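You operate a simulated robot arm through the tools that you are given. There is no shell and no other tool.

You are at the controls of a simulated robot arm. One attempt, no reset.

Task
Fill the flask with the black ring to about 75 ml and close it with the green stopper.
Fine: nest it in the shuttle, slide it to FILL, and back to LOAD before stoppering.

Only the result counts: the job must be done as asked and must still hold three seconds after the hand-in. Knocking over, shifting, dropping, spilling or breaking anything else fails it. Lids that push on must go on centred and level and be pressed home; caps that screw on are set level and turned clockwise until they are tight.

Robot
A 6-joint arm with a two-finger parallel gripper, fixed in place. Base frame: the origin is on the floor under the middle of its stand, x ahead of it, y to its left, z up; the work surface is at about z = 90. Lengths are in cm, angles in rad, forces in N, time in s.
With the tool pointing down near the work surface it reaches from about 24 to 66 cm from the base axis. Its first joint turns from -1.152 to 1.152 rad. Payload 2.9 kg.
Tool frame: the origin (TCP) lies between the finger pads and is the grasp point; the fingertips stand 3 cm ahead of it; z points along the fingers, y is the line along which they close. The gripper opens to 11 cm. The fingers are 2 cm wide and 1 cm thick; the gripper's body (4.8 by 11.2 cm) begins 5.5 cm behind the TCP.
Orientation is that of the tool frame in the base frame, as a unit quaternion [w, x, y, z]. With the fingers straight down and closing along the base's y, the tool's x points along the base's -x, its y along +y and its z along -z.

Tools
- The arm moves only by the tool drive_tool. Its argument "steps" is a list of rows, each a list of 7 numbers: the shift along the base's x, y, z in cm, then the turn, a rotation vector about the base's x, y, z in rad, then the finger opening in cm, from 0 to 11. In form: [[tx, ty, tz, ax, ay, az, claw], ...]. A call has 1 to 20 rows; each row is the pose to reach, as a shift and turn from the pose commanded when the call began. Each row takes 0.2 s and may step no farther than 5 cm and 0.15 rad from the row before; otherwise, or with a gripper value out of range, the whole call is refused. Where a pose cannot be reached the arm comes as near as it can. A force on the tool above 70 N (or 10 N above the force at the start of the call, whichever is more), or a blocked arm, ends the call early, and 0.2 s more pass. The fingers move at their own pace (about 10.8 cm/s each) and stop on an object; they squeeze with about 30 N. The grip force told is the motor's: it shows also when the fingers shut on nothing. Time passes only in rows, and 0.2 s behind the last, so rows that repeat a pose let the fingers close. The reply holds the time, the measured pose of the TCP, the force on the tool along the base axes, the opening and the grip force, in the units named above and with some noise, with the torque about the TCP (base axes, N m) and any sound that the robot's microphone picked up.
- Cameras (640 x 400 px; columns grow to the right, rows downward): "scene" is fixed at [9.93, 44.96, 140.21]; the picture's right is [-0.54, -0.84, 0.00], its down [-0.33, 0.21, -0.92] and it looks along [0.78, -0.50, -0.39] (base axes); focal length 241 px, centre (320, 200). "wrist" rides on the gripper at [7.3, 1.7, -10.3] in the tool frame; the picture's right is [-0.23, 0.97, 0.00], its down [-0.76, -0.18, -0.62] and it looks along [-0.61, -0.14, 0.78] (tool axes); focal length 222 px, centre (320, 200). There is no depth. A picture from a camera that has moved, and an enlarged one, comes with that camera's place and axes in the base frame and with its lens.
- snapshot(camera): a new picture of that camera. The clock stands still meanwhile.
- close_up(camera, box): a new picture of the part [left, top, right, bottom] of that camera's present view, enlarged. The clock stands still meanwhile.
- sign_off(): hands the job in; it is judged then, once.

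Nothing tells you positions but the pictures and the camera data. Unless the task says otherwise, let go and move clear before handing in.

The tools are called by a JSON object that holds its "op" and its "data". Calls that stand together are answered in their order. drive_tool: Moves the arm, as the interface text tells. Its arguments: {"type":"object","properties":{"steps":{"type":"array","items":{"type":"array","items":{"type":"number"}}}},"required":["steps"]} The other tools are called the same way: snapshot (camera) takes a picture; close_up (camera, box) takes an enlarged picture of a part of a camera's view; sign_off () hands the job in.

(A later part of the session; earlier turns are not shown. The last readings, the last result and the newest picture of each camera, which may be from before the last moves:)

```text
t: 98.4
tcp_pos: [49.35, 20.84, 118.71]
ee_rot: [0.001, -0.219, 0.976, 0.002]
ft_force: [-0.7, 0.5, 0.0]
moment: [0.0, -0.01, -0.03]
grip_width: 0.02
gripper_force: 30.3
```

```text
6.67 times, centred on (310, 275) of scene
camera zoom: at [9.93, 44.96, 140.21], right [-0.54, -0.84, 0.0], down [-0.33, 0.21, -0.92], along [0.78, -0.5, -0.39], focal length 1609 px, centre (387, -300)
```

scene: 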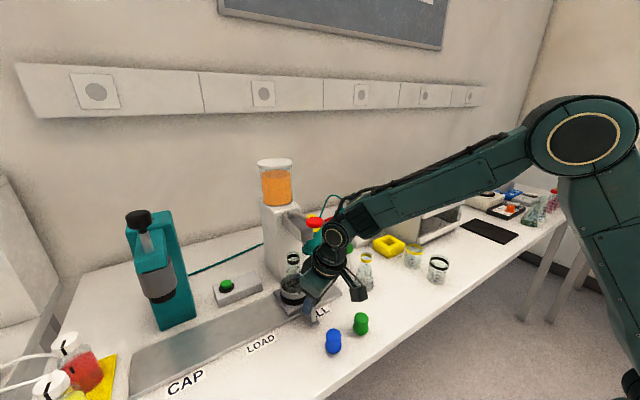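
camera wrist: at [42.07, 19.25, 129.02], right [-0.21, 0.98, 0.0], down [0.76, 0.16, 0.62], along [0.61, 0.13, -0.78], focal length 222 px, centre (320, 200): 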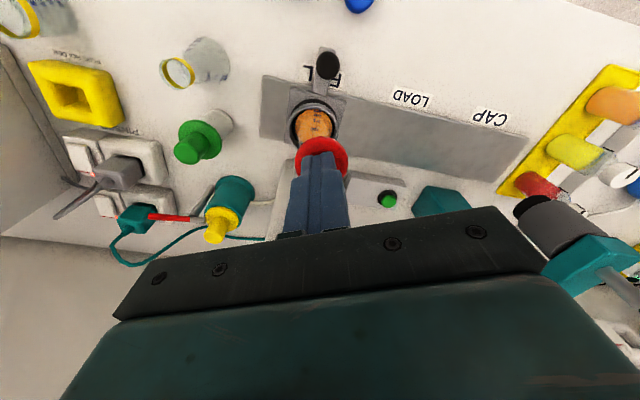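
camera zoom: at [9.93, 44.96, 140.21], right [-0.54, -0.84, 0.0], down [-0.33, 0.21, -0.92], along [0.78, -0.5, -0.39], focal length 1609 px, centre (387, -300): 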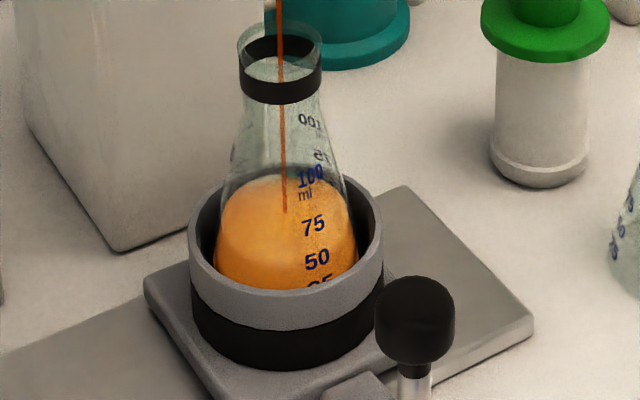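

Row ~213 now: about 55 ml. I'll hold about 7 s more and then measure closely.

{"op": "drive_tool", "data": {"steps": [[0, 0, 0, 0, 0, 0, 0], [0, 0, 0, 0, 0, 0, 0], [0, 0, 0, 0, 0, 0, 0], [0, 0, 0, 0, 0, 0, 0], [0, 0, 0, 0, 0, 0, 0], [0, 0, 0, 0, 0, 0, 0], [0, 0, 0, 0, 0, 0, 0], [0, 0, 0, 0, 0, 0, 0], [0, 0, 0, 0, 0, 0, 0], [0, 0, 0, 0, 0, 0, 0], [0, 0, 0, 0, 0, 0, 0], [0, 0, 0, 0, 0, 0, 0], [0, 0, 0, 0, 0, 0, 0], [0, 0, 0, 0, 0, 0, 0], [0, 0, 0, 0, 0, 0, 0], [0, 0, 0, 0, 0, 0, 0], [0, 0, 0, 0, 0, 0, 0], [0, 0, 0, 0, 0, 0, 0], [0, 0, 0, 0, 0, 0, 0], [0, 0, 0, 0, 0, 0, 0]]}}

{"op": "drive_tool", "data": {"steps": [[0, 0, 0, 0, 0, 0, 0], [0, 0, 0, 0, 0, 0, 0], [0, 0, 0, 0, 0, 0, 0], [0, 0, 0, 0, 0, 0, 0], [0, 0, 0, 0, 0, 0, 0], [0, 0, 0, 0, 0, 0, 0], [0, 0, 0, 0, 0, 0, 0], [0, 0, 0, 0, 0, 0, 0], [0, 0, 0, 0, 0, 0, 0], [0, 0, 0, 0, 0, 0, 0], [0, 0, 0, 0, 0, 0, 0], [0, 0, 0, 0, 0, 0, 0]]}}

{"op": "close_up", "data": {"camera": "scene", "box": [285, 245, 335, 305]}}

{"op": "close_up", "data": {"camera": "scene", "box": [295, 260, 320, 290]}}

```text
t: 102.6
tcp_pos: [49.39, 20.87, 118.64]
ee_rot: [0.001, -0.219, 0.976, 0.002]
ft_force: [-0.8, 0.8, 0.0]
moment: [-0.01, 0.0, -0.03]
grip_width: 0.01
gripper_force: 29.7
```

```text
t: 105.2
tcp_pos: [49.35, 20.76, 118.76]
ee_rot: [0.001, -0.219, 0.976, 0.001]
ft_force: [0.1, -0.1, 0.7]
moment: [0.0, -0.03, -0.03]
grip_width: 0.0
gripper_force: 29.9
```

```text
6.67 times, centred on (310, 275) of scene
camera zoom: at [9.93, 44.96, 140.21], right [-0.54, -0.84, 0.0], down [-0.33, 0.21, -0.92], along [0.78, -0.5, -0.39], focal length 1609 px, centre (387, -300)
```

zoom: 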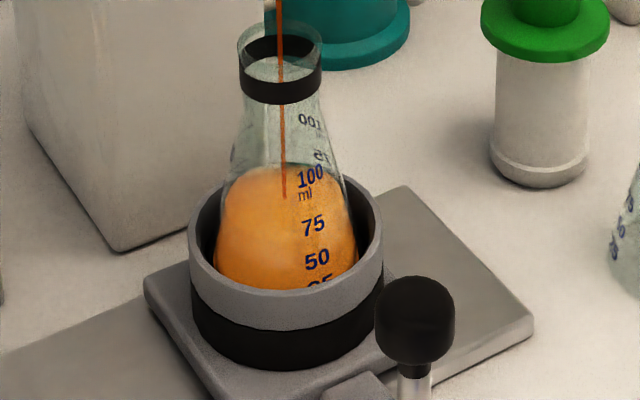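

```text
13.33 times, centred on (308, 275) of scene
camera zoom: at [9.93, 44.96, 140.21], right [-0.54, -0.84, 0.0], down [-0.33, 0.21, -0.92], along [0.78, -0.5, -0.39], focal length 3218 px, centre (487, -800)
```

zoom: 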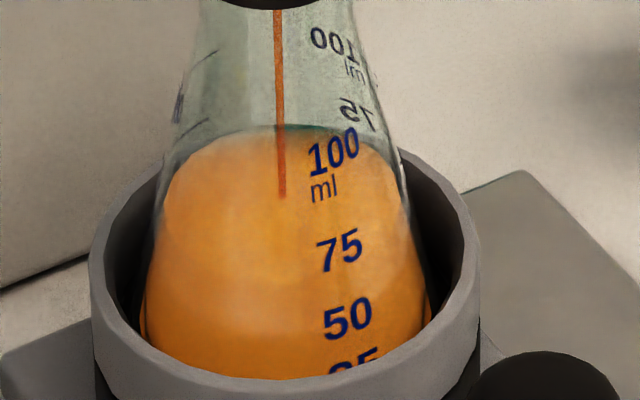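

Now row ~199: about 66–68 ml by the marks. I'll hold 3.4 s more and then check against the "75" mark before releasing.

{"op": "drive_tool", "data": {"steps": [[0, 0, 0, 0, 0, 0, 0], [0, 0, 0, 0, 0, 0, 0], [0, 0, 0, 0, 0, 0, 0], [0, 0, 0, 0, 0, 0, 0], [0, 0, 0, 0, 0, 0, 0], [0, 0, 0, 0, 0, 0, 0], [0, 0, 0, 0, 0, 0, 0], [0, 0, 0, 0, 0, 0, 0], [0, 0, 0, 0, 0, 0, 0], [0, 0, 0, 0, 0, 0, 0], [0, 0, 0, 0, 0, 0, 0], [0, 0, 0, 0, 0, 0, 0], [0, 0, 0, 0, 0, 0, 0], [0, 0, 0, 0, 0, 0, 0]]}}

{"op": "close_up", "data": {"camera": "scene", "box": [295, 260, 320, 290]}}

```text
t: 108.2
tcp_pos: [49.33, 20.85, 118.67]
ee_rot: [0.0, -0.218, 0.976, 0.001]
ft_force: [-0.4, 0.5, 0.8]
moment: [-0.03, 0.03, 0.0]
grip_width: 0.0
gripper_force: 30.3
```

```text
13.33 times, centred on (308, 275) of scene
camera zoom: at [9.93, 44.96, 140.21], right [-0.54, -0.84, 0.0], down [-0.33, 0.21, -0.92], along [0.78, -0.5, -0.39], focal length 3218 px, centre (487, -800)
```

zoom: 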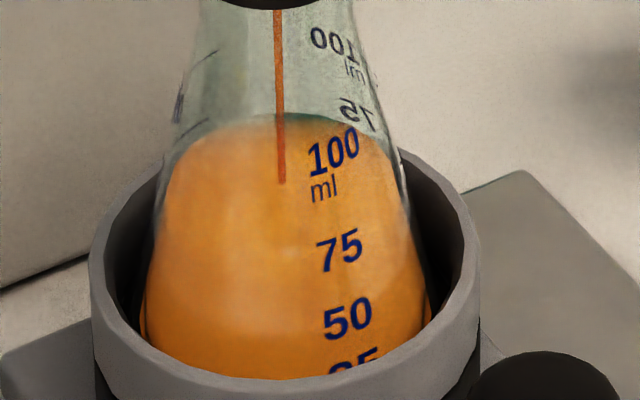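

Row 184 in this zoom, about 72–73 ml; the surface is nearly at the 75 tick. I'll hold 0.6 s more and then lift off the paddle in one step.

{"op": "drive_tool", "data": {"steps": [[0, 0, 0, 0, 0, 0, 0], [0, 0, 0, 0, 0, 0, 0], [0, 0, 0, 0, 0, 0, 0], [0, 0, 3, 0, 0, 0, 0], [0, 0, 5, 0, 0, 0, 0]]}}

{"op": "close_up", "data": {"camera": "scene", "box": [295, 260, 320, 290]}}

{"op": "close_up", "data": {"camera": "scene", "box": [260, 170, 360, 290]}}

```text
t: 109.4
tcp_pos: [49.4, 20.68, 123.5]
ee_rot: [-0.001, -0.218, 0.976, 0.001]
ft_force: [-0.8, -0.6, -0.6]
moment: [0.01, 0.03, -0.01]
grip_width: 0.01
gripper_force: 30.3
```

```text
13.33 times, centred on (308, 275) of scene
camera zoom: at [9.93, 44.96, 140.21], right [-0.54, -0.84, 0.0], down [-0.33, 0.21, -0.92], along [0.78, -0.5, -0.39], focal length 3218 px, centre (487, -800)
```

zoom: 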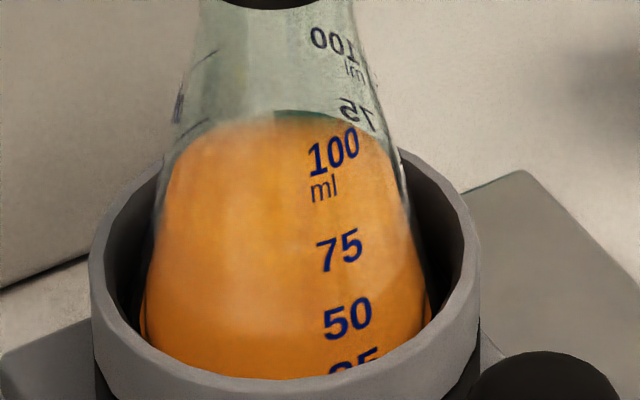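

```text
3.33 times, centred on (310, 230) of scene
camera zoom: at [9.93, 44.96, 140.21], right [-0.54, -0.84, 0.0], down [-0.33, 0.21, -0.92], along [0.78, -0.5, -0.39], focal length 804 px, centre (353, 100)
```

zoom: 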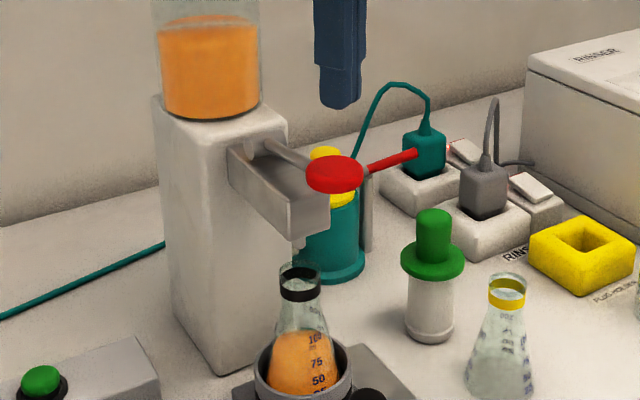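

The flow has stopped and the level is right about at the 75 ml mark. Now I'll retreat, tilt the tool again and go back to the shuttle knob near (45.45, 20.95, 99).

{"op": "drive_tool", "data": {"steps": [[-4, 0, 0.3, 0, 0, 0, 0], [-8, 0, 0.3, 0, 0, 0, 0], [-12, -0.3, 0, 0, 0, 0, 0], [-12, -0.6, -4, 0.0426, -0.0905, 0, 3], [-12, -0.8, -8, 0.0852, -0.181, 0, 6.5], [-12, -0.8, -12, 0.1278, -0.2714, 0, 6.5], [-12, -0.8, -12, 0.1278, -0.2714, 0, 6.5]]}}

{"op": "drive_tool", "data": {"steps": [[2, 0.3, -2.5, 0, 0, 0, 6.5], [5, 0.7, -4.5, 0, 0, 0, 6.5], [8, 1, -6, 0, 0, 0, 6.5], [8, 1, -6, 0, 0, 0, 6.5]]}}

{"op": "snapshot", "data": {"camera": "wrist"}}

{"op": "close_up", "data": {"camera": "wrist", "box": [230, 60, 390, 180]}}

{"op": "close_up", "data": {"camera": "scene", "box": [260, 190, 380, 330]}}

```text
t: 111.0
tcp_pos: [42.9, 19.19, 125.7]
ee_rot: [0.096, -0.217, 0.971, -0.005]
ft_force: [0.1, 0.0, 0.3]
moment: [-0.04, 0.0, 0.0]
grip_width: 6.49
gripper_force: 0.0
out of reach, approached as far as the arm can: row 3, 4, 5, 6, 7
```

```text
t: 112.0
tcp_pos: [51.22, 20.15, 119.55]
ee_rot: [0.094, -0.217, 0.972, -0.006]
ft_force: [0.2, -0.2, 0.0]
moment: [-0.01, 0.0, 0.04]
grip_width: 6.49
gripper_force: 0.0
out of reach, approached as far as the arm can: row 1, 2
```

```text
taken
camera wrist: at [42.2, 18.29, 128.35], right [-0.21, 0.98, -0.01], down [0.64, 0.14, 0.76], along [0.74, 0.15, -0.65], focal length 222 px, centre (320, 200)
```

wrist: 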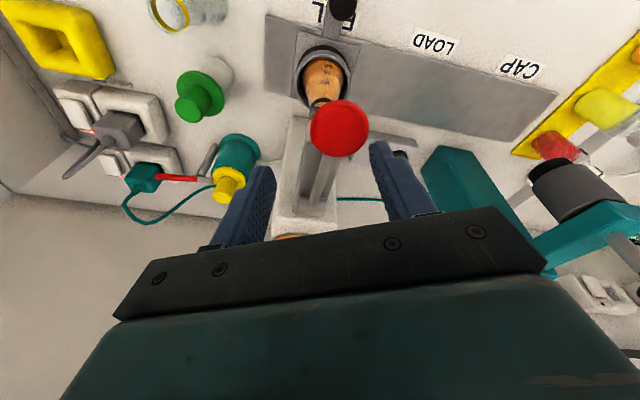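

```text
3.33 times, centred on (310, 120) of wrist
camera zoom: at [42.2, 18.29, 128.35], right [-0.21, 0.98, -0.01], down [0.64, 0.14, 0.76], along [0.74, 0.15, -0.65], focal length 740 px, centre (353, 467)
```

zoom: 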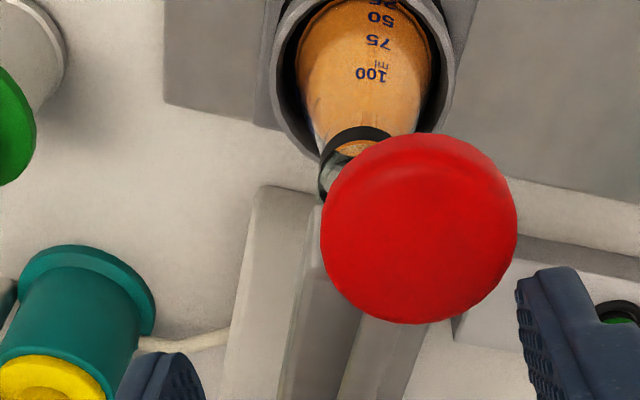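

```text
2.86 times, centred on (320, 260) of scene
camera zoom: at [9.93, 44.96, 140.21], right [-0.54, -0.84, 0.0], down [-0.33, 0.21, -0.92], along [0.78, -0.5, -0.39], focal length 690 px, centre (320, 29)
```

zoom: 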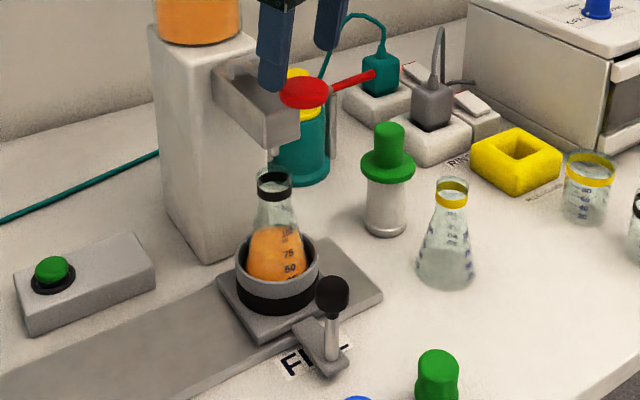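

I must be careful: the first move stopped short and the second then carried the open fingers to straddle the paddle (fortunately without pressing it). I'll look at the arm before moving anything.

{"op": "snapshot", "data": {"camera": "scene"}}

{"op": "close_up", "data": {"camera": "scene", "box": [270, 150, 360, 240]}}

{"op": "close_up", "data": {"camera": "scene", "box": [295, 260, 320, 290]}}

```text
taken
```

scene: 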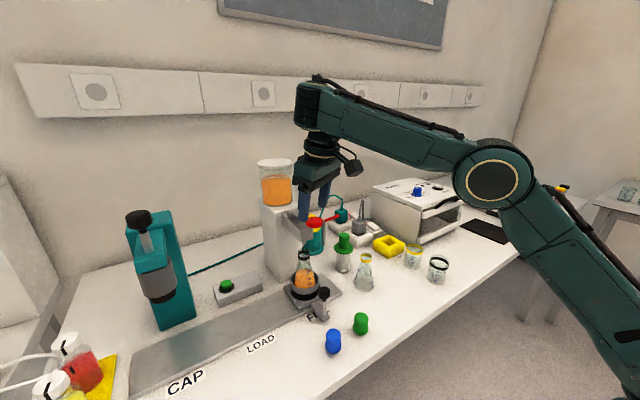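

```text
4.44 times, centred on (315, 195) of scene
camera zoom: at [9.93, 44.96, 140.21], right [-0.54, -0.84, 0.0], down [-0.33, 0.21, -0.92], along [0.78, -0.5, -0.39], focal length 1072 px, centre (342, 222)
```

zoom: 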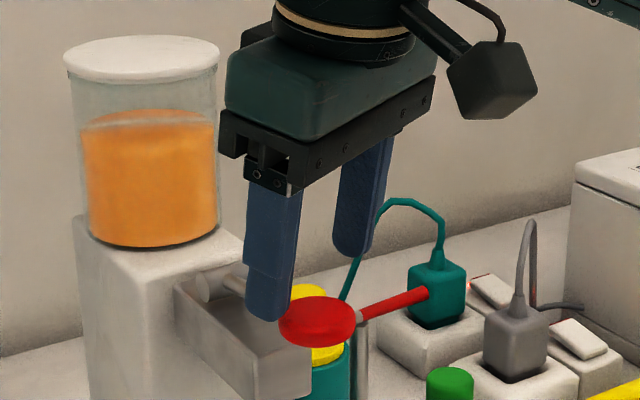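

```text
13.33 times, centred on (308, 275) of scene
camera zoom: at [9.93, 44.96, 140.21], right [-0.54, -0.84, 0.0], down [-0.33, 0.21, -0.92], along [0.78, -0.5, -0.39], focal length 3218 px, centre (487, -800)
```

zoom: 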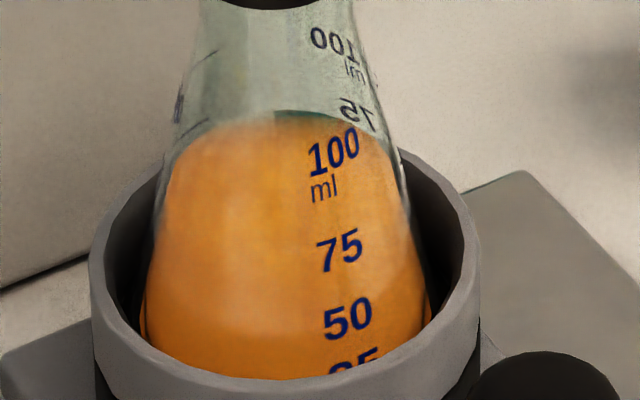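

The liquid level is unchanged and the paddle untouched, but the wrist has rolled into the awkward posture again. First I'll rise straight up off the paddle and return to a vertical tool.

{"op": "drive_tool", "data": {"steps": [[0, 0, 1.5, 0, 0, 0, 6.5], [0, 0, 3, 0, 0, 0, 6.5], [0, 0, 4.5, 0, 0, 0, 6.5]]}}

```text
t: 112.8
tcp_pos: [52.35, 21.22, 123.09]
ee_rot: [0.097, -0.214, 0.972, 0.014]
ft_force: [-0.5, -1.2, 0.3]
moment: [-0.04, 0.01, 0.01]
grip_width: 6.51
gripper_force: 0.1
out of reach, approached as far as the arm can: row 3
```

{"op": "drive_tool", "data": {"steps": [[-0.5, 0, 0.3, -0.025, 0.06, 0, 6.5], [-1, 0, 0.6, -0.055, 0.12, 0, 6.5], [-2, -0.2, 1, -0.08, 0.185, 0, 6.5], [-3, -0.3, 1.2, -0.08, 0.185, 0, 6.5]]}}

{"op": "snapshot", "data": {"camera": "scene"}}

```text
t: 113.8
tcp_pos: [48.16, 19.58, 125.36]
ee_rot: [-0.006, -0.221, 0.975, -0.024]
ft_force: [-0.2, -0.4, 0.5]
moment: [0.04, 0.0, -0.03]
grip_width: 6.52
gripper_force: 0.1
out of reach, approached as far as the arm can: row 1
```

```text
taken
```

scene: 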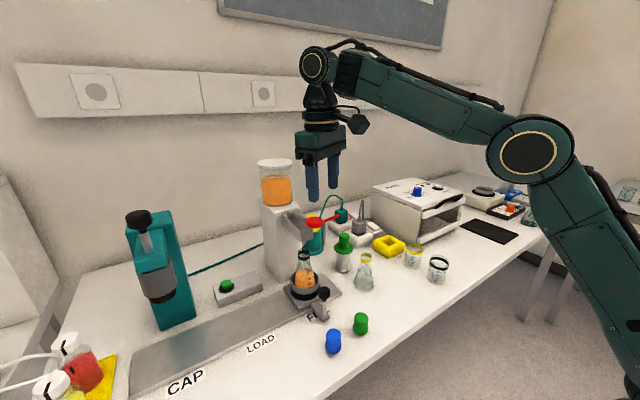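

The arm is back in its normal posture. I'll retreat in smaller steps with the tool vertical, away from the paddle.

{"op": "drive_tool", "data": {"steps": [[-1, 0.2, 0, 0.025, 0, 0, 6.5], [-2.5, 0.3, 0, 0.05, 0, 0, 6.5], [-4.5, 0.4, -0.5, 0.05, 0, 0, 6.5], [-6.5, 0.4, -1.5, 0.05, 0, 0, 6.5], [-8, 0.4, -3, 0.05, 0, 0, 6.5], [-9, 0.4, -5, 0.05, 0, 0, 6.5]]}}

{"op": "snapshot", "data": {"camera": "scene"}}

```text
t: 115.2
tcp_pos: [39.43, 20.17, 120.2]
ee_rot: [0.002, -0.22, 0.975, 0.001]
ft_force: [0.4, -0.6, -0.5]
moment: [-0.01, -0.02, 0.01]
grip_width: 6.47
gripper_force: 0.0
```

```text
taken
```

scene: 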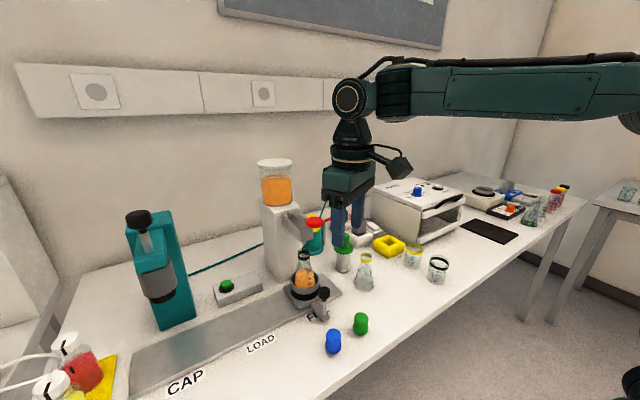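

Good, clean posture at (39.4, 20.2, 120). Now I'll tilt 0.3 rad again while lowering, still behind the knob.

{"op": "drive_tool", "data": {"steps": [[-0.7, 0, -2, 0.032, -0.068, 0, 6.5], [-1.4, 0, -4, 0.064, -0.136, 0, 6.5], [-2, 0, -6, 0.096, -0.2035, 0, 6.5], [-2, 0, -8, 0.1278, -0.2714, 0, 6.5], [-2, 0, -9, 0.1278, -0.2714, 0, 6.5]]}}

{"op": "snapshot", "data": {"camera": "wrist"}}

```text
t: 116.4
tcp_pos: [37.26, 20.34, 111.42]
ee_rot: [0.149, -0.218, 0.964, 0.033]
ft_force: [-0.3, -1.3, -0.3]
moment: [-0.01, 0.0, 0.0]
grip_width: 6.51
gripper_force: 0.0
```

```text
taken
camera wrist: at [27.44, 17.45, 118.99], right [-0.22, 0.97, 0.07], down [0.56, 0.07, 0.82], along [0.8, 0.22, -0.56], focal length 222 px, centre (320, 200)
```

wrist: 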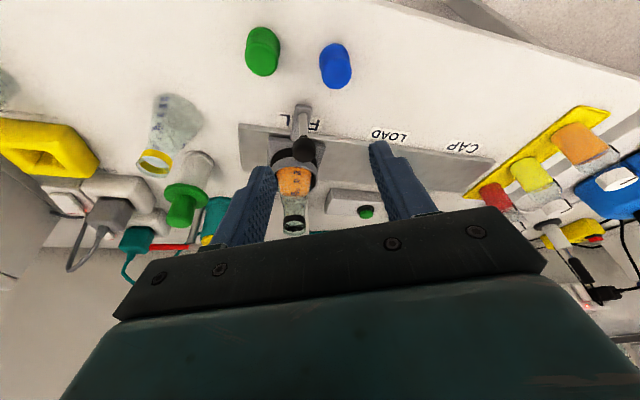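

{"op": "drive_tool", "data": {"steps": [[2.5, 0.2, -1.5, 0, 0, 0, 6.5], [5.5, 0.5, -3.5, 0, 0, 0, 6.5], [8.15, 0.7, -5.3, 0, 0, 0, 6.5], [8.15, 0.7, -5.3, 0, 0, 0, 6.5]]}}

{"op": "close_up", "data": {"camera": "wrist", "box": [230, 60, 410, 180]}}

{"op": "close_up", "data": {"camera": "scene", "box": [270, 190, 390, 330]}}

```text
t: 117.4
tcp_pos: [45.34, 20.61, 105.84]
ee_rot: [0.148, -0.218, 0.964, 0.032]
ft_force: [0.3, 0.9, 0.6]
moment: [-0.02, 0.01, 0.02]
grip_width: 6.49
gripper_force: 0.0
```

```text
3.33 times, centred on (320, 120) of wrist
camera zoom: at [35.66, 17.98, 113.59], right [-0.22, 0.97, 0.07], down [0.56, 0.07, 0.82], along [0.8, 0.22, -0.56], focal length 740 px, centre (320, 467)
```

zoom: 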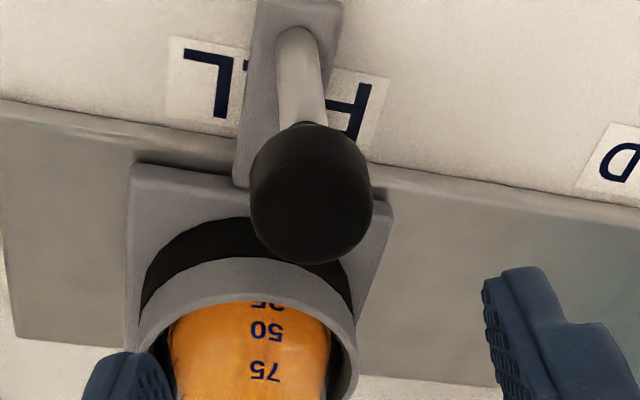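

```text
2.86 times, centred on (330, 260) of scene
camera zoom: at [9.93, 44.96, 140.21], right [-0.54, -0.84, 0.0], down [-0.33, 0.21, -0.92], along [0.78, -0.5, -0.39], focal length 690 px, centre (291, 29)
```

zoom: 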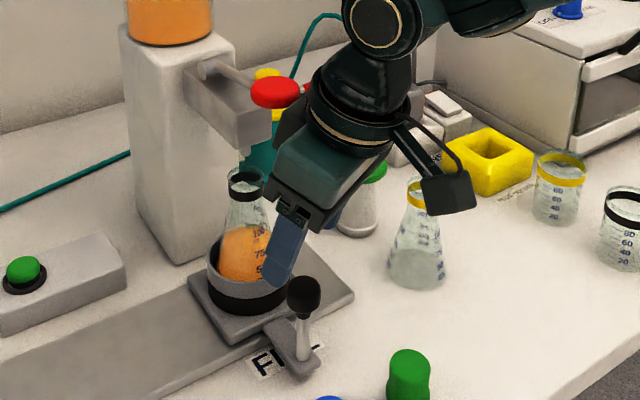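

The knob is about (0.15, 0.3) off the tool axis. I'll centre, descend around it and look before closing.

{"op": "drive_tool", "data": {"steps": [[0.15, 0.3, -1, 0, 0, 0, 6.5], [0.15, 0.3, -4, 0, 0, 0, 6.5], [0.15, 0.3, -6.9, 0, 0, 0, 6.5], [0.15, 0.3, -6.9, 0, 0, 0, 6.5]]}}

{"op": "close_up", "data": {"camera": "wrist", "box": [200, 80, 440, 230]}}

```text
t: 118.4
tcp_pos: [45.51, 20.94, 99.0]
ee_rot: [0.148, -0.218, 0.964, 0.032]
ft_force: [-0.6, 0.0, 0.1]
moment: [-0.02, -0.02, 0.0]
grip_width: 6.5
gripper_force: 0.0
```

```text
2.67 times, centred on (320, 155) of wrist
camera zoom: at [35.68, 18.37, 106.64], right [-0.22, 0.97, 0.07], down [0.56, 0.07, 0.82], along [0.8, 0.22, -0.56], focal length 592 px, centre (320, 320)
```

zoom: 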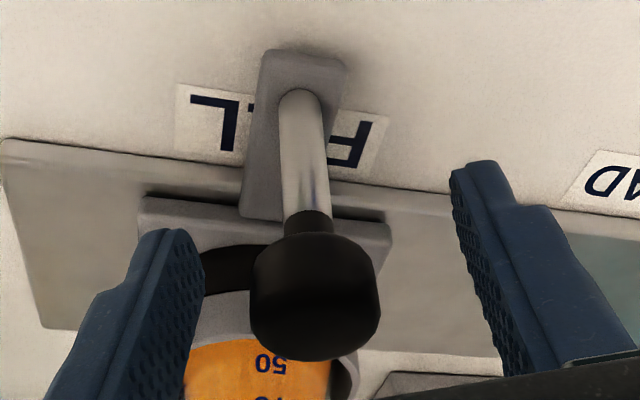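

Knob centred. I'll close on it and slide the shuttle back toward LOAD slowly, so nothing spills.

{"op": "drive_tool", "data": {"steps": [[0, 0, 0, 0, 0, 0, 4.5], [0, 0, 0, 0, 0, 0, 3], [0, 0, 0, 0, 0, 0, 1.5], [0, 0, 0, 0, 0, 0, 1.5], [0, 0.1, 0, 0, 0, 0, 1.5], [0, 0.3, 0, 0, 0, 0, 1.5], [0, 0.6, 0, 0, 0, 0, 1.5], [0, 1, 0, 0, 0, 0, 1.5], [0, 1.5, 0, 0, 0, 0, 1.5]]}}

{"op": "close_up", "data": {"camera": "scene", "box": [270, 190, 390, 330]}}

```text
t: 120.4
tcp_pos: [45.42, 22.51, 98.96]
ee_rot: [0.146, -0.218, 0.964, 0.032]
ft_force: [-5.2, -0.9, -8.3]
moment: [0.91, -0.7, -0.07]
grip_width: 2.76
gripper_force: 45.0
```

```text
2.86 times, centred on (330, 260) of scene
camera zoom: at [9.92, 44.96, 140.21], right [-0.54, -0.84, 0.0], down [-0.33, 0.21, -0.92], along [0.78, -0.5, -0.39], focal length 690 px, centre (291, 29)
```

zoom: 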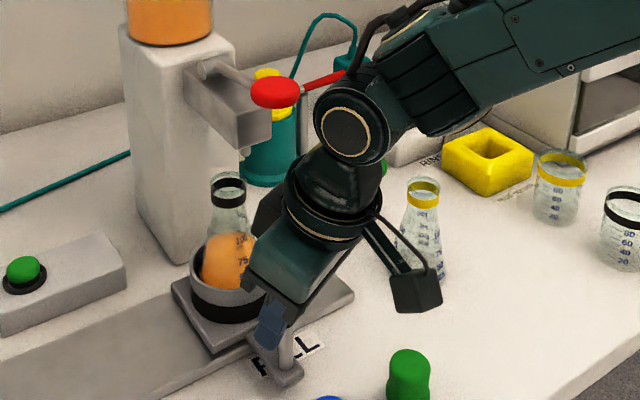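

The shuttle is moving back smoothly with the filled flask. I'll continue at the same gentle pace to near LOAD.

{"op": "drive_tool", "data": {"steps": [[0, 0.4, 0, 0, 0, 0, 1.5], [0, 1, 0, 0, 0, 0, 1.5], [0, 1.7, 0, 0, 0, 0, 1.5], [0, 2.4, 0, 0, 0, 0, 1.5], [0, 3.1, 0, 0, 0, 0, 1.5], [0, 3.8, 0, 0, 0, 0, 1.5], [0, 4.5, 0, 0, 0, 0, 1.5], [0, 5.2, 0, 0, 0, 0, 1.5], [0, 5.9, 0, 0, 0, 0, 1.5], [0, 6.6, 0, 0, 0, 0, 1.5], [0, 7.3, 0, 0, 0, 0, 1.5], [0, 8, 0, 0, 0, 0, 1.5], [0, 8.7, 0, 0, 0, 0, 1.5], [0, 9.4, 0, 0, 0, 0, 1.5], [0, 10.1, 0, 0, 0, 0, 1.5], [0, 10.8, 0, 0, 0, 0, 1.5], [0, 11.4, 0, 0, 0, 0, 1.5], [0, 11.8, 0, 0, 0, 0, 1.5], [0, 12, 0, 0, 0, 0, 1.5]]}}

{"op": "snapshot", "data": {"camera": "wrist"}}

{"op": "close_up", "data": {"camera": "scene", "box": [210, 230, 330, 350]}}

```text
t: 124.4
tcp_pos: [45.52, 34.57, 99.03]
ee_rot: [0.147, -0.218, 0.964, 0.031]
ft_force: [-5.3, 0.0, -22.0]
moment: [0.68, -0.34, 0.16]
grip_width: 2.77
gripper_force: 45.5
```

```text
taken
camera wrist: at [35.76, 31.83, 106.72], right [-0.22, 0.97, 0.06], down [0.57, 0.08, 0.82], along [0.79, 0.22, -0.57], focal length 222 px, centre (320, 200)
```

wrist: 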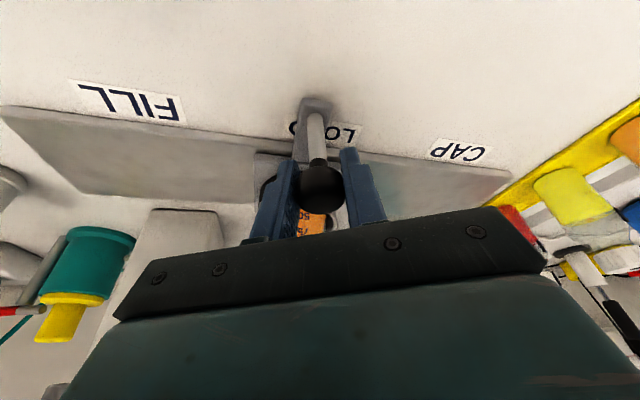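

```text
3.33 times, centred on (270, 290) of scene
camera zoom: at [9.94, 44.98, 140.2], right [-0.54, -0.84, 0.0], down [-0.33, 0.21, -0.92], along [0.78, -0.5, -0.39], focal length 804 px, centre (487, -100)
```

zoom: 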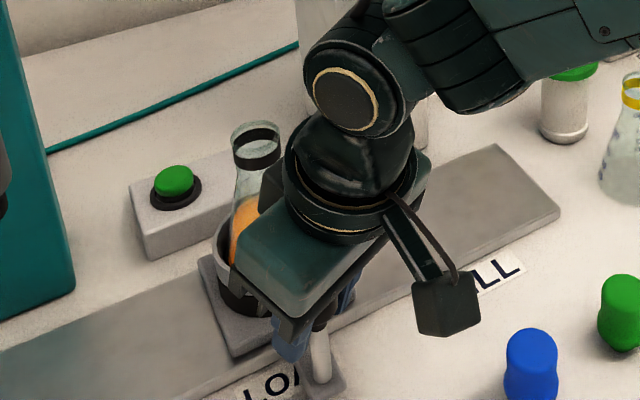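

{"op": "drive_tool", "data": {"steps": [[0, 0.4, 0, 0, 0, 0, 1.5], [0, 0.8, 0, 0, 0, 0, 1.5], [0, 1.15, 0, 0, 0, 0, 1.5], [0, 1.4, 0, 0, 0, 0, 1.5], [0, 1.4, 0, 0, 0, 0, 1.5]]}}

{"op": "close_up", "data": {"camera": "wrist", "box": [200, 80, 440, 230]}}

{"op": "close_up", "data": {"camera": "scene", "box": [200, 250, 320, 370]}}

```text
t: 125.6
tcp_pos: [45.51, 36.0, 98.97]
ee_rot: [0.147, -0.218, 0.964, 0.031]
ft_force: [-8.1, -1.4, -18.1]
moment: [0.4, 0.02, 0.05]
grip_width: 2.76
gripper_force: 44.9
```

```text
2.67 times, centred on (320, 155) of wrist
camera zoom: at [35.75, 33.27, 106.71], right [-0.22, 0.97, 0.06], down [0.56, 0.07, 0.82], along [0.79, 0.22, -0.57], focal length 592 px, centre (320, 320)
```

zoom: 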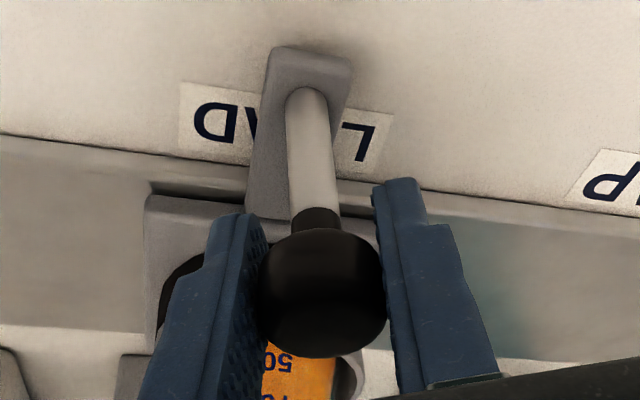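

```text
3.33 times, centred on (260, 310) of scene
camera zoom: at [9.93, 44.98, 140.2], right [-0.54, -0.84, 0.0], down [-0.33, 0.21, -0.92], along [0.78, -0.5, -0.39], focal length 804 px, centre (520, -167)
```

zoom: 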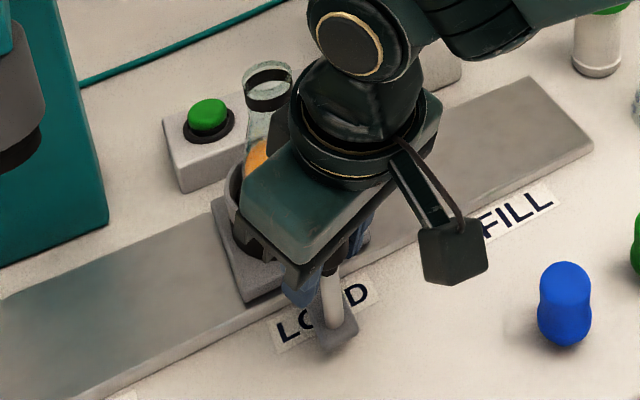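

The handle sits on LOAD exactly as at the start. I'll release the knob, rise and back away.

{"op": "drive_tool", "data": {"steps": [[0, 0, 0, 0, 0, 0, 4], [0, 0, 0, 0, 0, 0, 6.5], [0, 0, 0, 0, 0, 0, 6.5], [0, 0, 2, 0, 0, 0, 6.5], [0, 0, 5, 0, 0, 0, 6.5], [-2, -2, 7, 0, 0, 0, 6.5], [-4, -4.5, 8.5, 0, 0, 0, 6.5]]}}

{"op": "snapshot", "data": {"camera": "scene"}}

{"op": "close_up", "data": {"camera": "scene", "box": [210, 240, 300, 340]}}

{"op": "snapshot", "data": {"camera": "wrist"}}

```text
t: 127.2
tcp_pos: [41.44, 31.5, 107.65]
ee_rot: [0.147, -0.218, 0.964, 0.032]
ft_force: [0.5, 0.4, 0.1]
moment: [0.01, 0.02, 0.03]
grip_width: 6.49
gripper_force: 0.0
```

```text
taken
```

scene: 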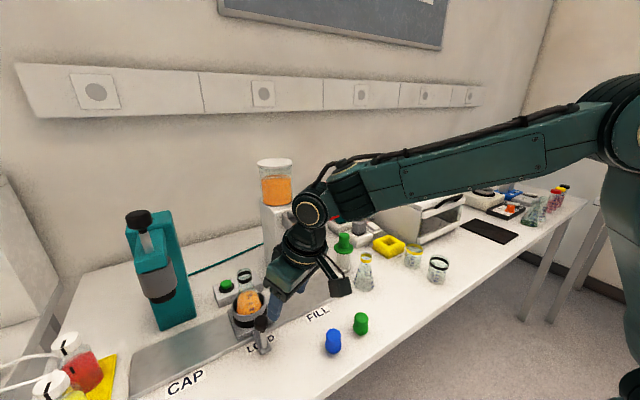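

```text
4.00 times, centred on (255, 290) of scene
camera zoom: at [9.93, 44.96, 140.21], right [-0.54, -0.84, 0.0], down [-0.33, 0.21, -0.92], along [0.78, -0.5, -0.39], focal length 965 px, centre (580, -160)
```

zoom: 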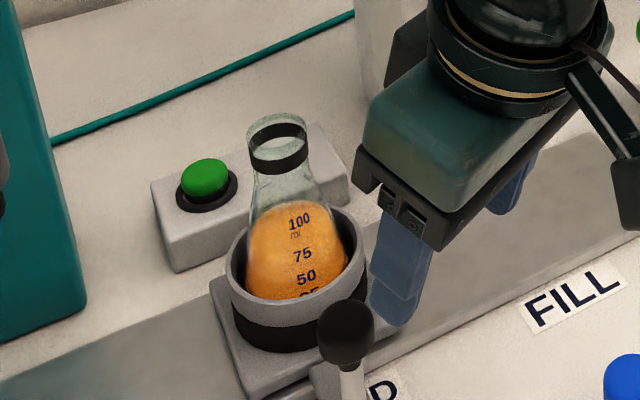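

```text
taken
camera wrist: at [31.74, 28.74, 115.24], right [-0.22, 0.97, 0.07], down [0.56, 0.07, 0.82], along [0.8, 0.22, -0.56], focal length 222 px, centre (320, 200)
```

wrist: 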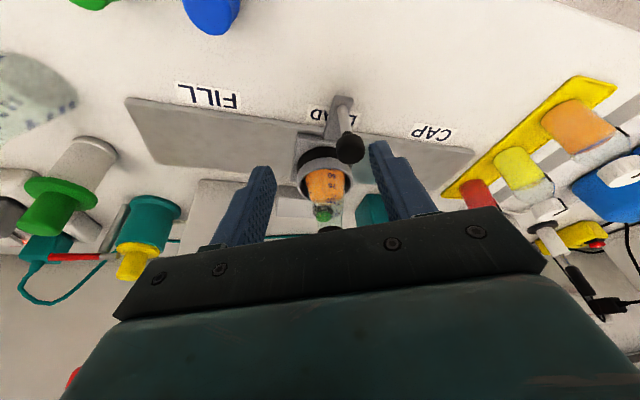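

The filled flask stands upright at LOAD. Now I'll move over to the green stopper near (38, 16), changing to the orientation I'll use for stoppering.

{"op": "drive_tool", "data": {"steps": [[0, -1.5, 2, -0.0213, 0.0453, 0, 6.5], [-0.5, -4.5, 3, -0.0426, 0.0905, 0, 6.5], [-1, -8, 3, -0.0426, 0.0905, 0, 6.5], [-2, -11.5, 3, -0.0426, 0.0905, 0, 6.5], [-3, -14, 2, -0.0426, 0.0905, 0, 6.5], [-3.1, -15.5, 1, -0.0426, 0.0905, 0, 6.5]]}}

{"op": "drive_tool", "data": {"steps": [[0, 0, 0, 0, 0, 0.1, 6.5], [0, 0, 0, 0, 0, 0.145, 6.5], [0, 0, 0, 0, 0, 0.145, 6.5]]}}

{"op": "snapshot", "data": {"camera": "wrist"}}

{"op": "snapshot", "data": {"camera": "scene"}}

```text
t: 128.6
tcp_pos: [38.36, 15.94, 108.4]
ee_rot: [0.1, -0.219, 0.97, 0.022]
ft_force: [-0.2, 0.5, -0.1]
moment: [0.05, 0.0, 0.0]
grip_width: 6.52
gripper_force: 0.1
```

```text
t: 129.4
tcp_pos: [38.47, 15.96, 108.46]
ee_rot: [0.098, -0.29, 0.951, 0.029]
ft_force: [0.1, 0.5, 0.4]
moment: [0.0, 0.0, 0.01]
grip_width: 6.5
gripper_force: 0.1
```

```text
taken
camera wrist: at [29.84, 12.35, 117.16], right [-0.36, 0.93, 0.04], down [0.61, 0.2, 0.76], along [0.7, 0.3, -0.64], focal length 222 px, centre (320, 200)
```

wrist: 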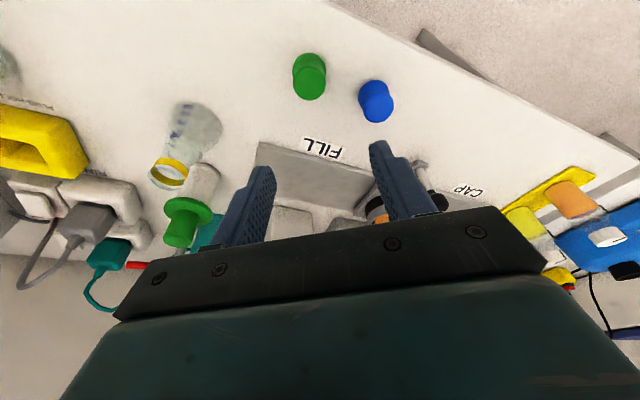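

```text
taken
```

scene: 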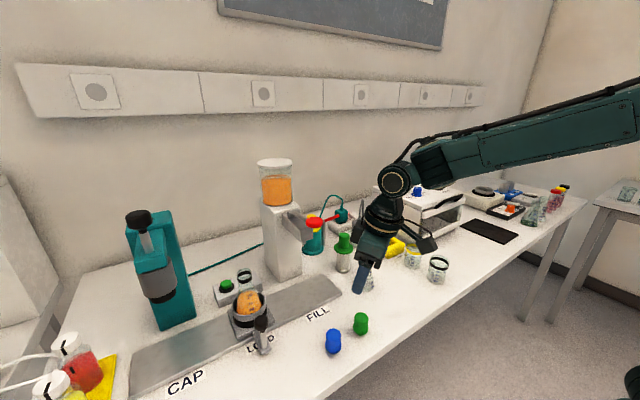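

{"op": "close_up", "data": {"camera": "wrist", "box": [250, 30, 410, 130]}}

{"op": "close_up", "data": {"camera": "scene", "box": [330, 300, 390, 350]}}

```text
4.00 times, centred on (330, 80) of wrist
camera zoom: at [29.84, 12.35, 117.16], right [-0.36, 0.93, 0.04], down [0.61, 0.2, 0.76], along [0.7, 0.3, -0.64], focal length 888 px, centre (280, 680)
```

zoom: 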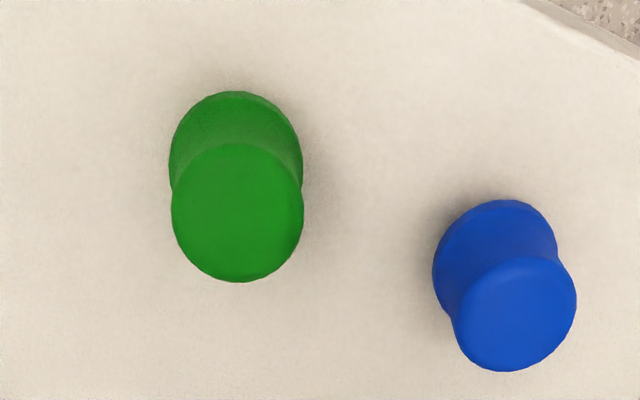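

```text
8.00 times, centred on (360, 325) of scene
camera zoom: at [9.93, 44.96, 140.21], right [-0.54, -0.84, 0.0], down [-0.33, 0.21, -0.92], along [0.78, -0.5, -0.39], focal length 1931 px, centre (0, -800)
```

zoom: 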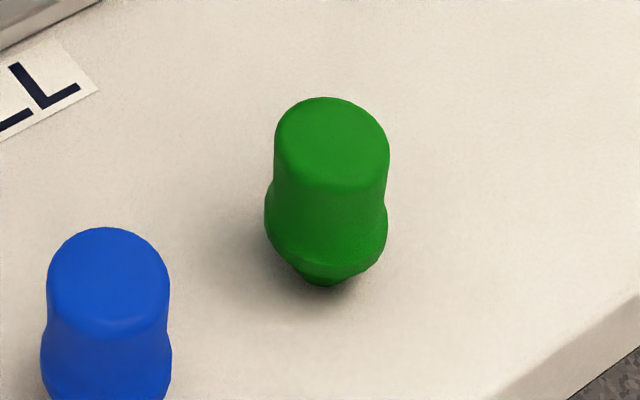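

The green stopper stands narrow end down, about 4.9 cm tall, head ~3.1 cm wide, at roughly (38.2, 15.5). I'll come down to just above it and check centring.

{"op": "drive_tool", "data": {"steps": [[-0.3, -0.4, -3, 0, 0, 0, 6.5], [-0.4, -0.6, -6, 0, 0, 0, 6.5], [-0.4, -0.6, -8.9, 0, 0, 0, 6.5], [-0.4, -0.6, -8.9, 0, 0, 0, 6.5]]}}

{"op": "close_up", "data": {"camera": "wrist", "box": [200, 60, 440, 210]}}

{"op": "close_up", "data": {"camera": "scene", "box": [310, 270, 410, 360]}}

```text
t: 130.4
tcp_pos: [38.16, 15.46, 99.68]
ee_rot: [0.097, -0.289, 0.952, 0.028]
ft_force: [0.4, 0.6, -1.0]
moment: [-0.02, -0.02, 0.01]
grip_width: 6.51
gripper_force: 0.0
```

```text
2.67 times, centred on (320, 135) of wrist
camera zoom: at [29.56, 11.84, 108.3], right [-0.36, 0.93, 0.04], down [0.61, 0.2, 0.76], along [0.7, 0.3, -0.64], focal length 592 px, centre (320, 373)
```

zoom: 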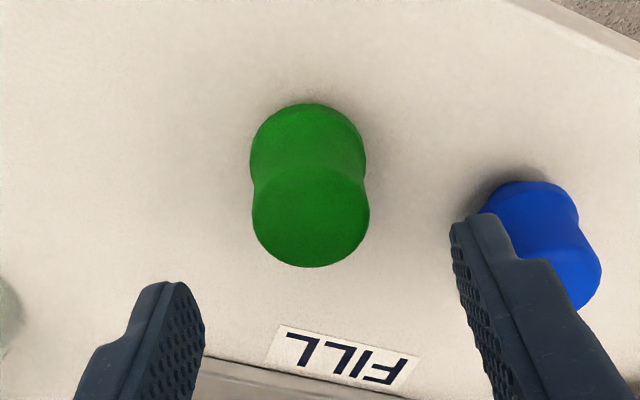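

```text
4.44 times, centred on (360, 315) of scene
camera zoom: at [9.93, 44.96, 140.21], right [-0.54, -0.84, 0.0], down [-0.33, 0.21, -0.92], along [0.78, -0.5, -0.39], focal length 1072 px, centre (142, -311)
```

zoom: 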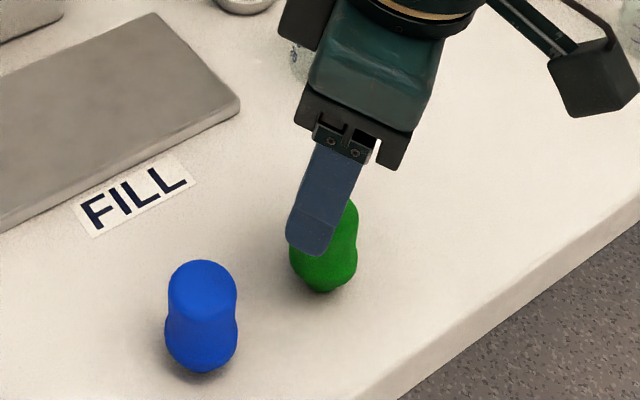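

The stopper is centred under the tool. I'll go down so the fingertips end just above its bulge, then look.

{"op": "drive_tool", "data": {"steps": [[-0.18, -0.19, -1.5, 0, 0, 0, 6.5], [-0.18, -0.19, -3, 0, 0, 0, 6.5], [-0.18, -0.19, -4.3, 0, 0, 0, 6.5], [-0.18, -0.19, -4.3, 0, 0, 0, 6.5]]}}

{"op": "close_up", "data": {"camera": "wrist", "box": [200, 80, 440, 230]}}

{"op": "close_up", "data": {"camera": "scene", "box": [320, 280, 400, 360]}}

```text
t: 131.4
tcp_pos: [37.94, 15.24, 95.16]
ee_rot: [0.097, -0.29, 0.952, 0.029]
ft_force: [-0.3, 0.5, 0.4]
moment: [-0.06, 0.02, 0.01]
grip_width: 6.49
gripper_force: 0.0
```

```text
2.67 times, centred on (320, 155) of wrist
camera zoom: at [29.32, 11.6, 103.91], right [-0.36, 0.93, 0.04], down [0.61, 0.2, 0.77], along [0.71, 0.3, -0.64], focal length 592 px, centre (320, 320)
```

zoom: 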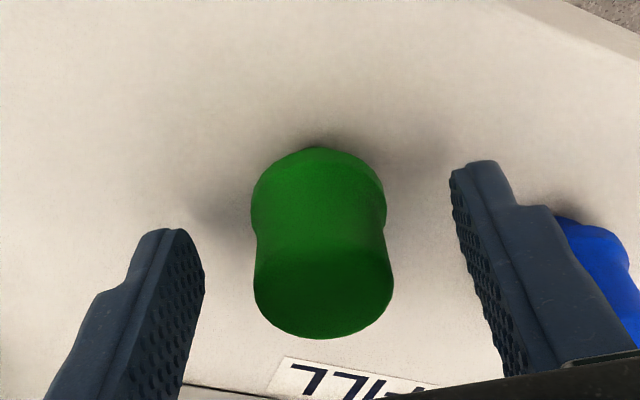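

```text
5.00 times, centred on (360, 320) of scene
camera zoom: at [9.93, 44.96, 140.21], right [-0.54, -0.84, 0.0], down [-0.33, 0.21, -0.92], along [0.78, -0.5, -0.39], focal length 1207 px, centre (120, -400)
```

zoom: 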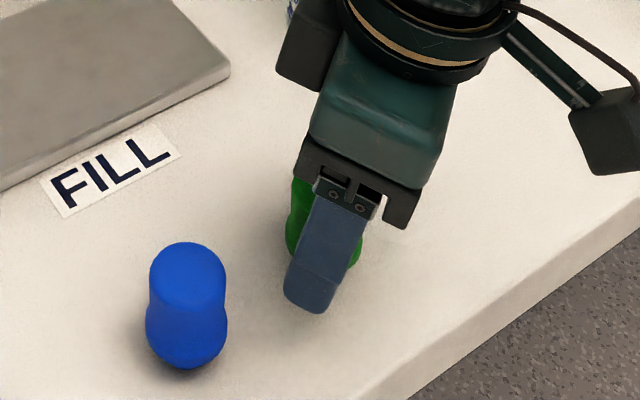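

The head is centred between the pads. I'll close on it and lift a little.

{"op": "drive_tool", "data": {"steps": [[0, 0, 0, 0, 0, 0, 5], [0, 0, 0, 0, 0, 0, 3.5], [0, 0, 0, 0, 0, 0, 1], [0, 0, 0, 0, 0, 0, 1], [0, 0, 0, 0, 0, 0, 1]]}}

{"op": "close_up", "data": {"camera": "wrist", "box": [200, 80, 440, 230]}}

{"op": "close_up", "data": {"camera": "scene", "box": [320, 280, 400, 360]}}

```text
t: 132.6
tcp_pos: [37.9, 15.28, 95.33]
ee_rot: [0.098, -0.289, 0.952, 0.029]
ft_force: [-0.4, 0.5, 0.2]
moment: [0.02, -0.02, 0.0]
grip_width: 3.29
gripper_force: 29.8
```

```text
2.67 times, centred on (320, 155) of wrist
camera zoom: at [29.32, 11.6, 103.92], right [-0.36, 0.93, 0.04], down [0.61, 0.2, 0.76], along [0.7, 0.3, -0.64], focal length 592 px, centre (320, 320)
```

zoom: 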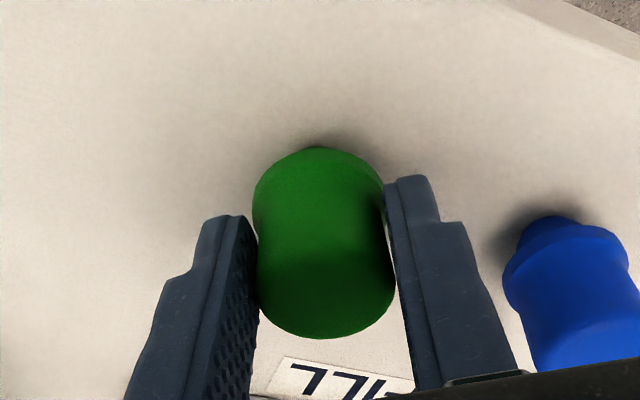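

```text
5.00 times, centred on (360, 320) of scene
camera zoom: at [9.93, 44.96, 140.21], right [-0.54, -0.84, 0.0], down [-0.33, 0.21, -0.92], along [0.78, -0.5, -0.39], focal length 1207 px, centre (120, -400)
```

zoom: 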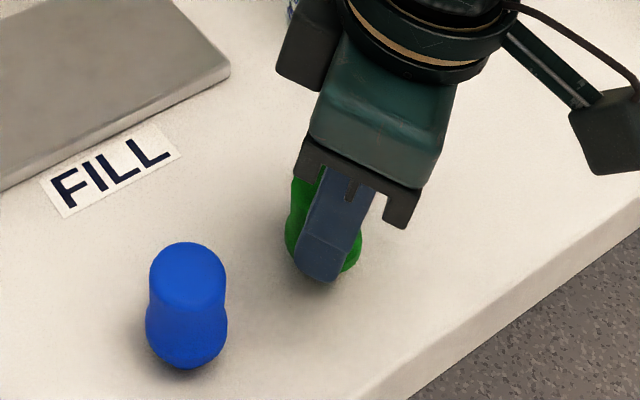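

Gripped (3.29 cm). I'll lift it clear and check how it hangs.

{"op": "drive_tool", "data": {"steps": [[0, 0, 0.3, 0, 0, 0, 1], [0, 0, 1, 0, 0, 0, 1], [0, 0, 3, 0, 0, 0, 1], [0, 0, 6, 0, 0, 0, 1], [0, 0, 10, 0, 0, 0, 1], [0, 0, 14, 0, 0, 0, 1], [0, 0, 18, 0, 0, 0, 1]]}}

{"op": "close_up", "data": {"camera": "wrist", "box": [200, 80, 440, 230]}}

{"op": "snapshot", "data": {"camera": "scene"}}

{"op": "close_up", "data": {"camera": "scene", "box": [330, 180, 410, 260]}}

```text
t: 134.2
tcp_pos: [38.03, 15.09, 113.3]
ee_rot: [0.097, -0.289, 0.952, 0.029]
ft_force: [-0.2, -0.2, 0.4]
moment: [-0.01, 0.02, 0.0]
grip_width: 3.29
gripper_force: 30.0
```

```text
2.67 times, centred on (320, 155) of wrist
camera zoom: at [29.44, 11.48, 121.97], right [-0.36, 0.93, 0.04], down [0.61, 0.2, 0.76], along [0.7, 0.3, -0.64], focal length 592 px, centre (320, 320)
```

zoom: 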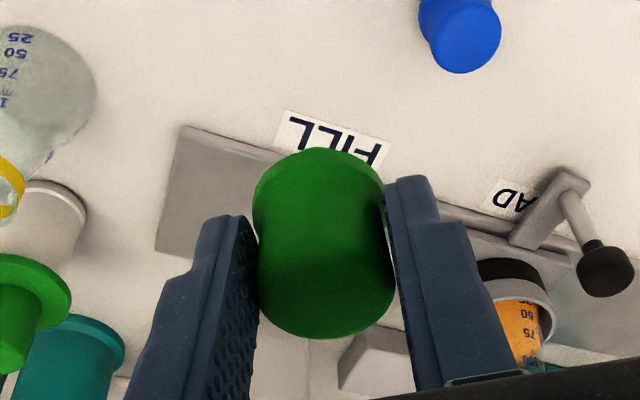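

```text
taken
```

scene: 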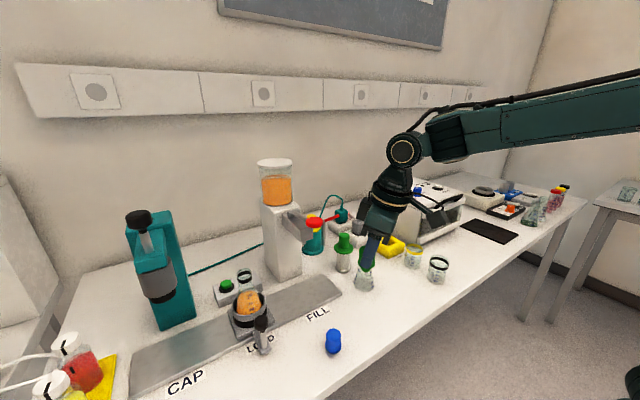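

```text
5.00 times, centred on (370, 220) of scene
camera zoom: at [9.93, 44.96, 140.21], right [-0.54, -0.84, 0.0], down [-0.33, 0.21, -0.92], along [0.78, -0.5, -0.39], focal length 1207 px, centre (70, 100)
```

zoom: 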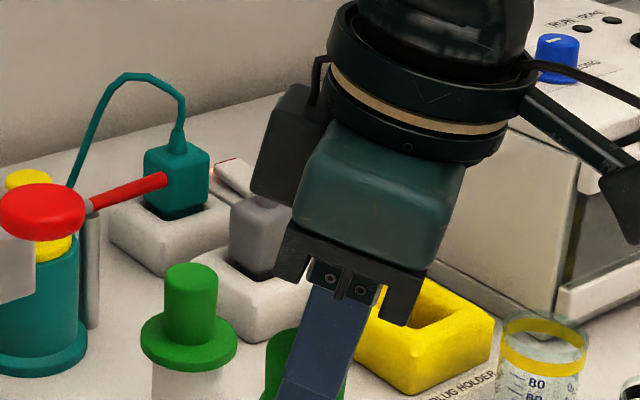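

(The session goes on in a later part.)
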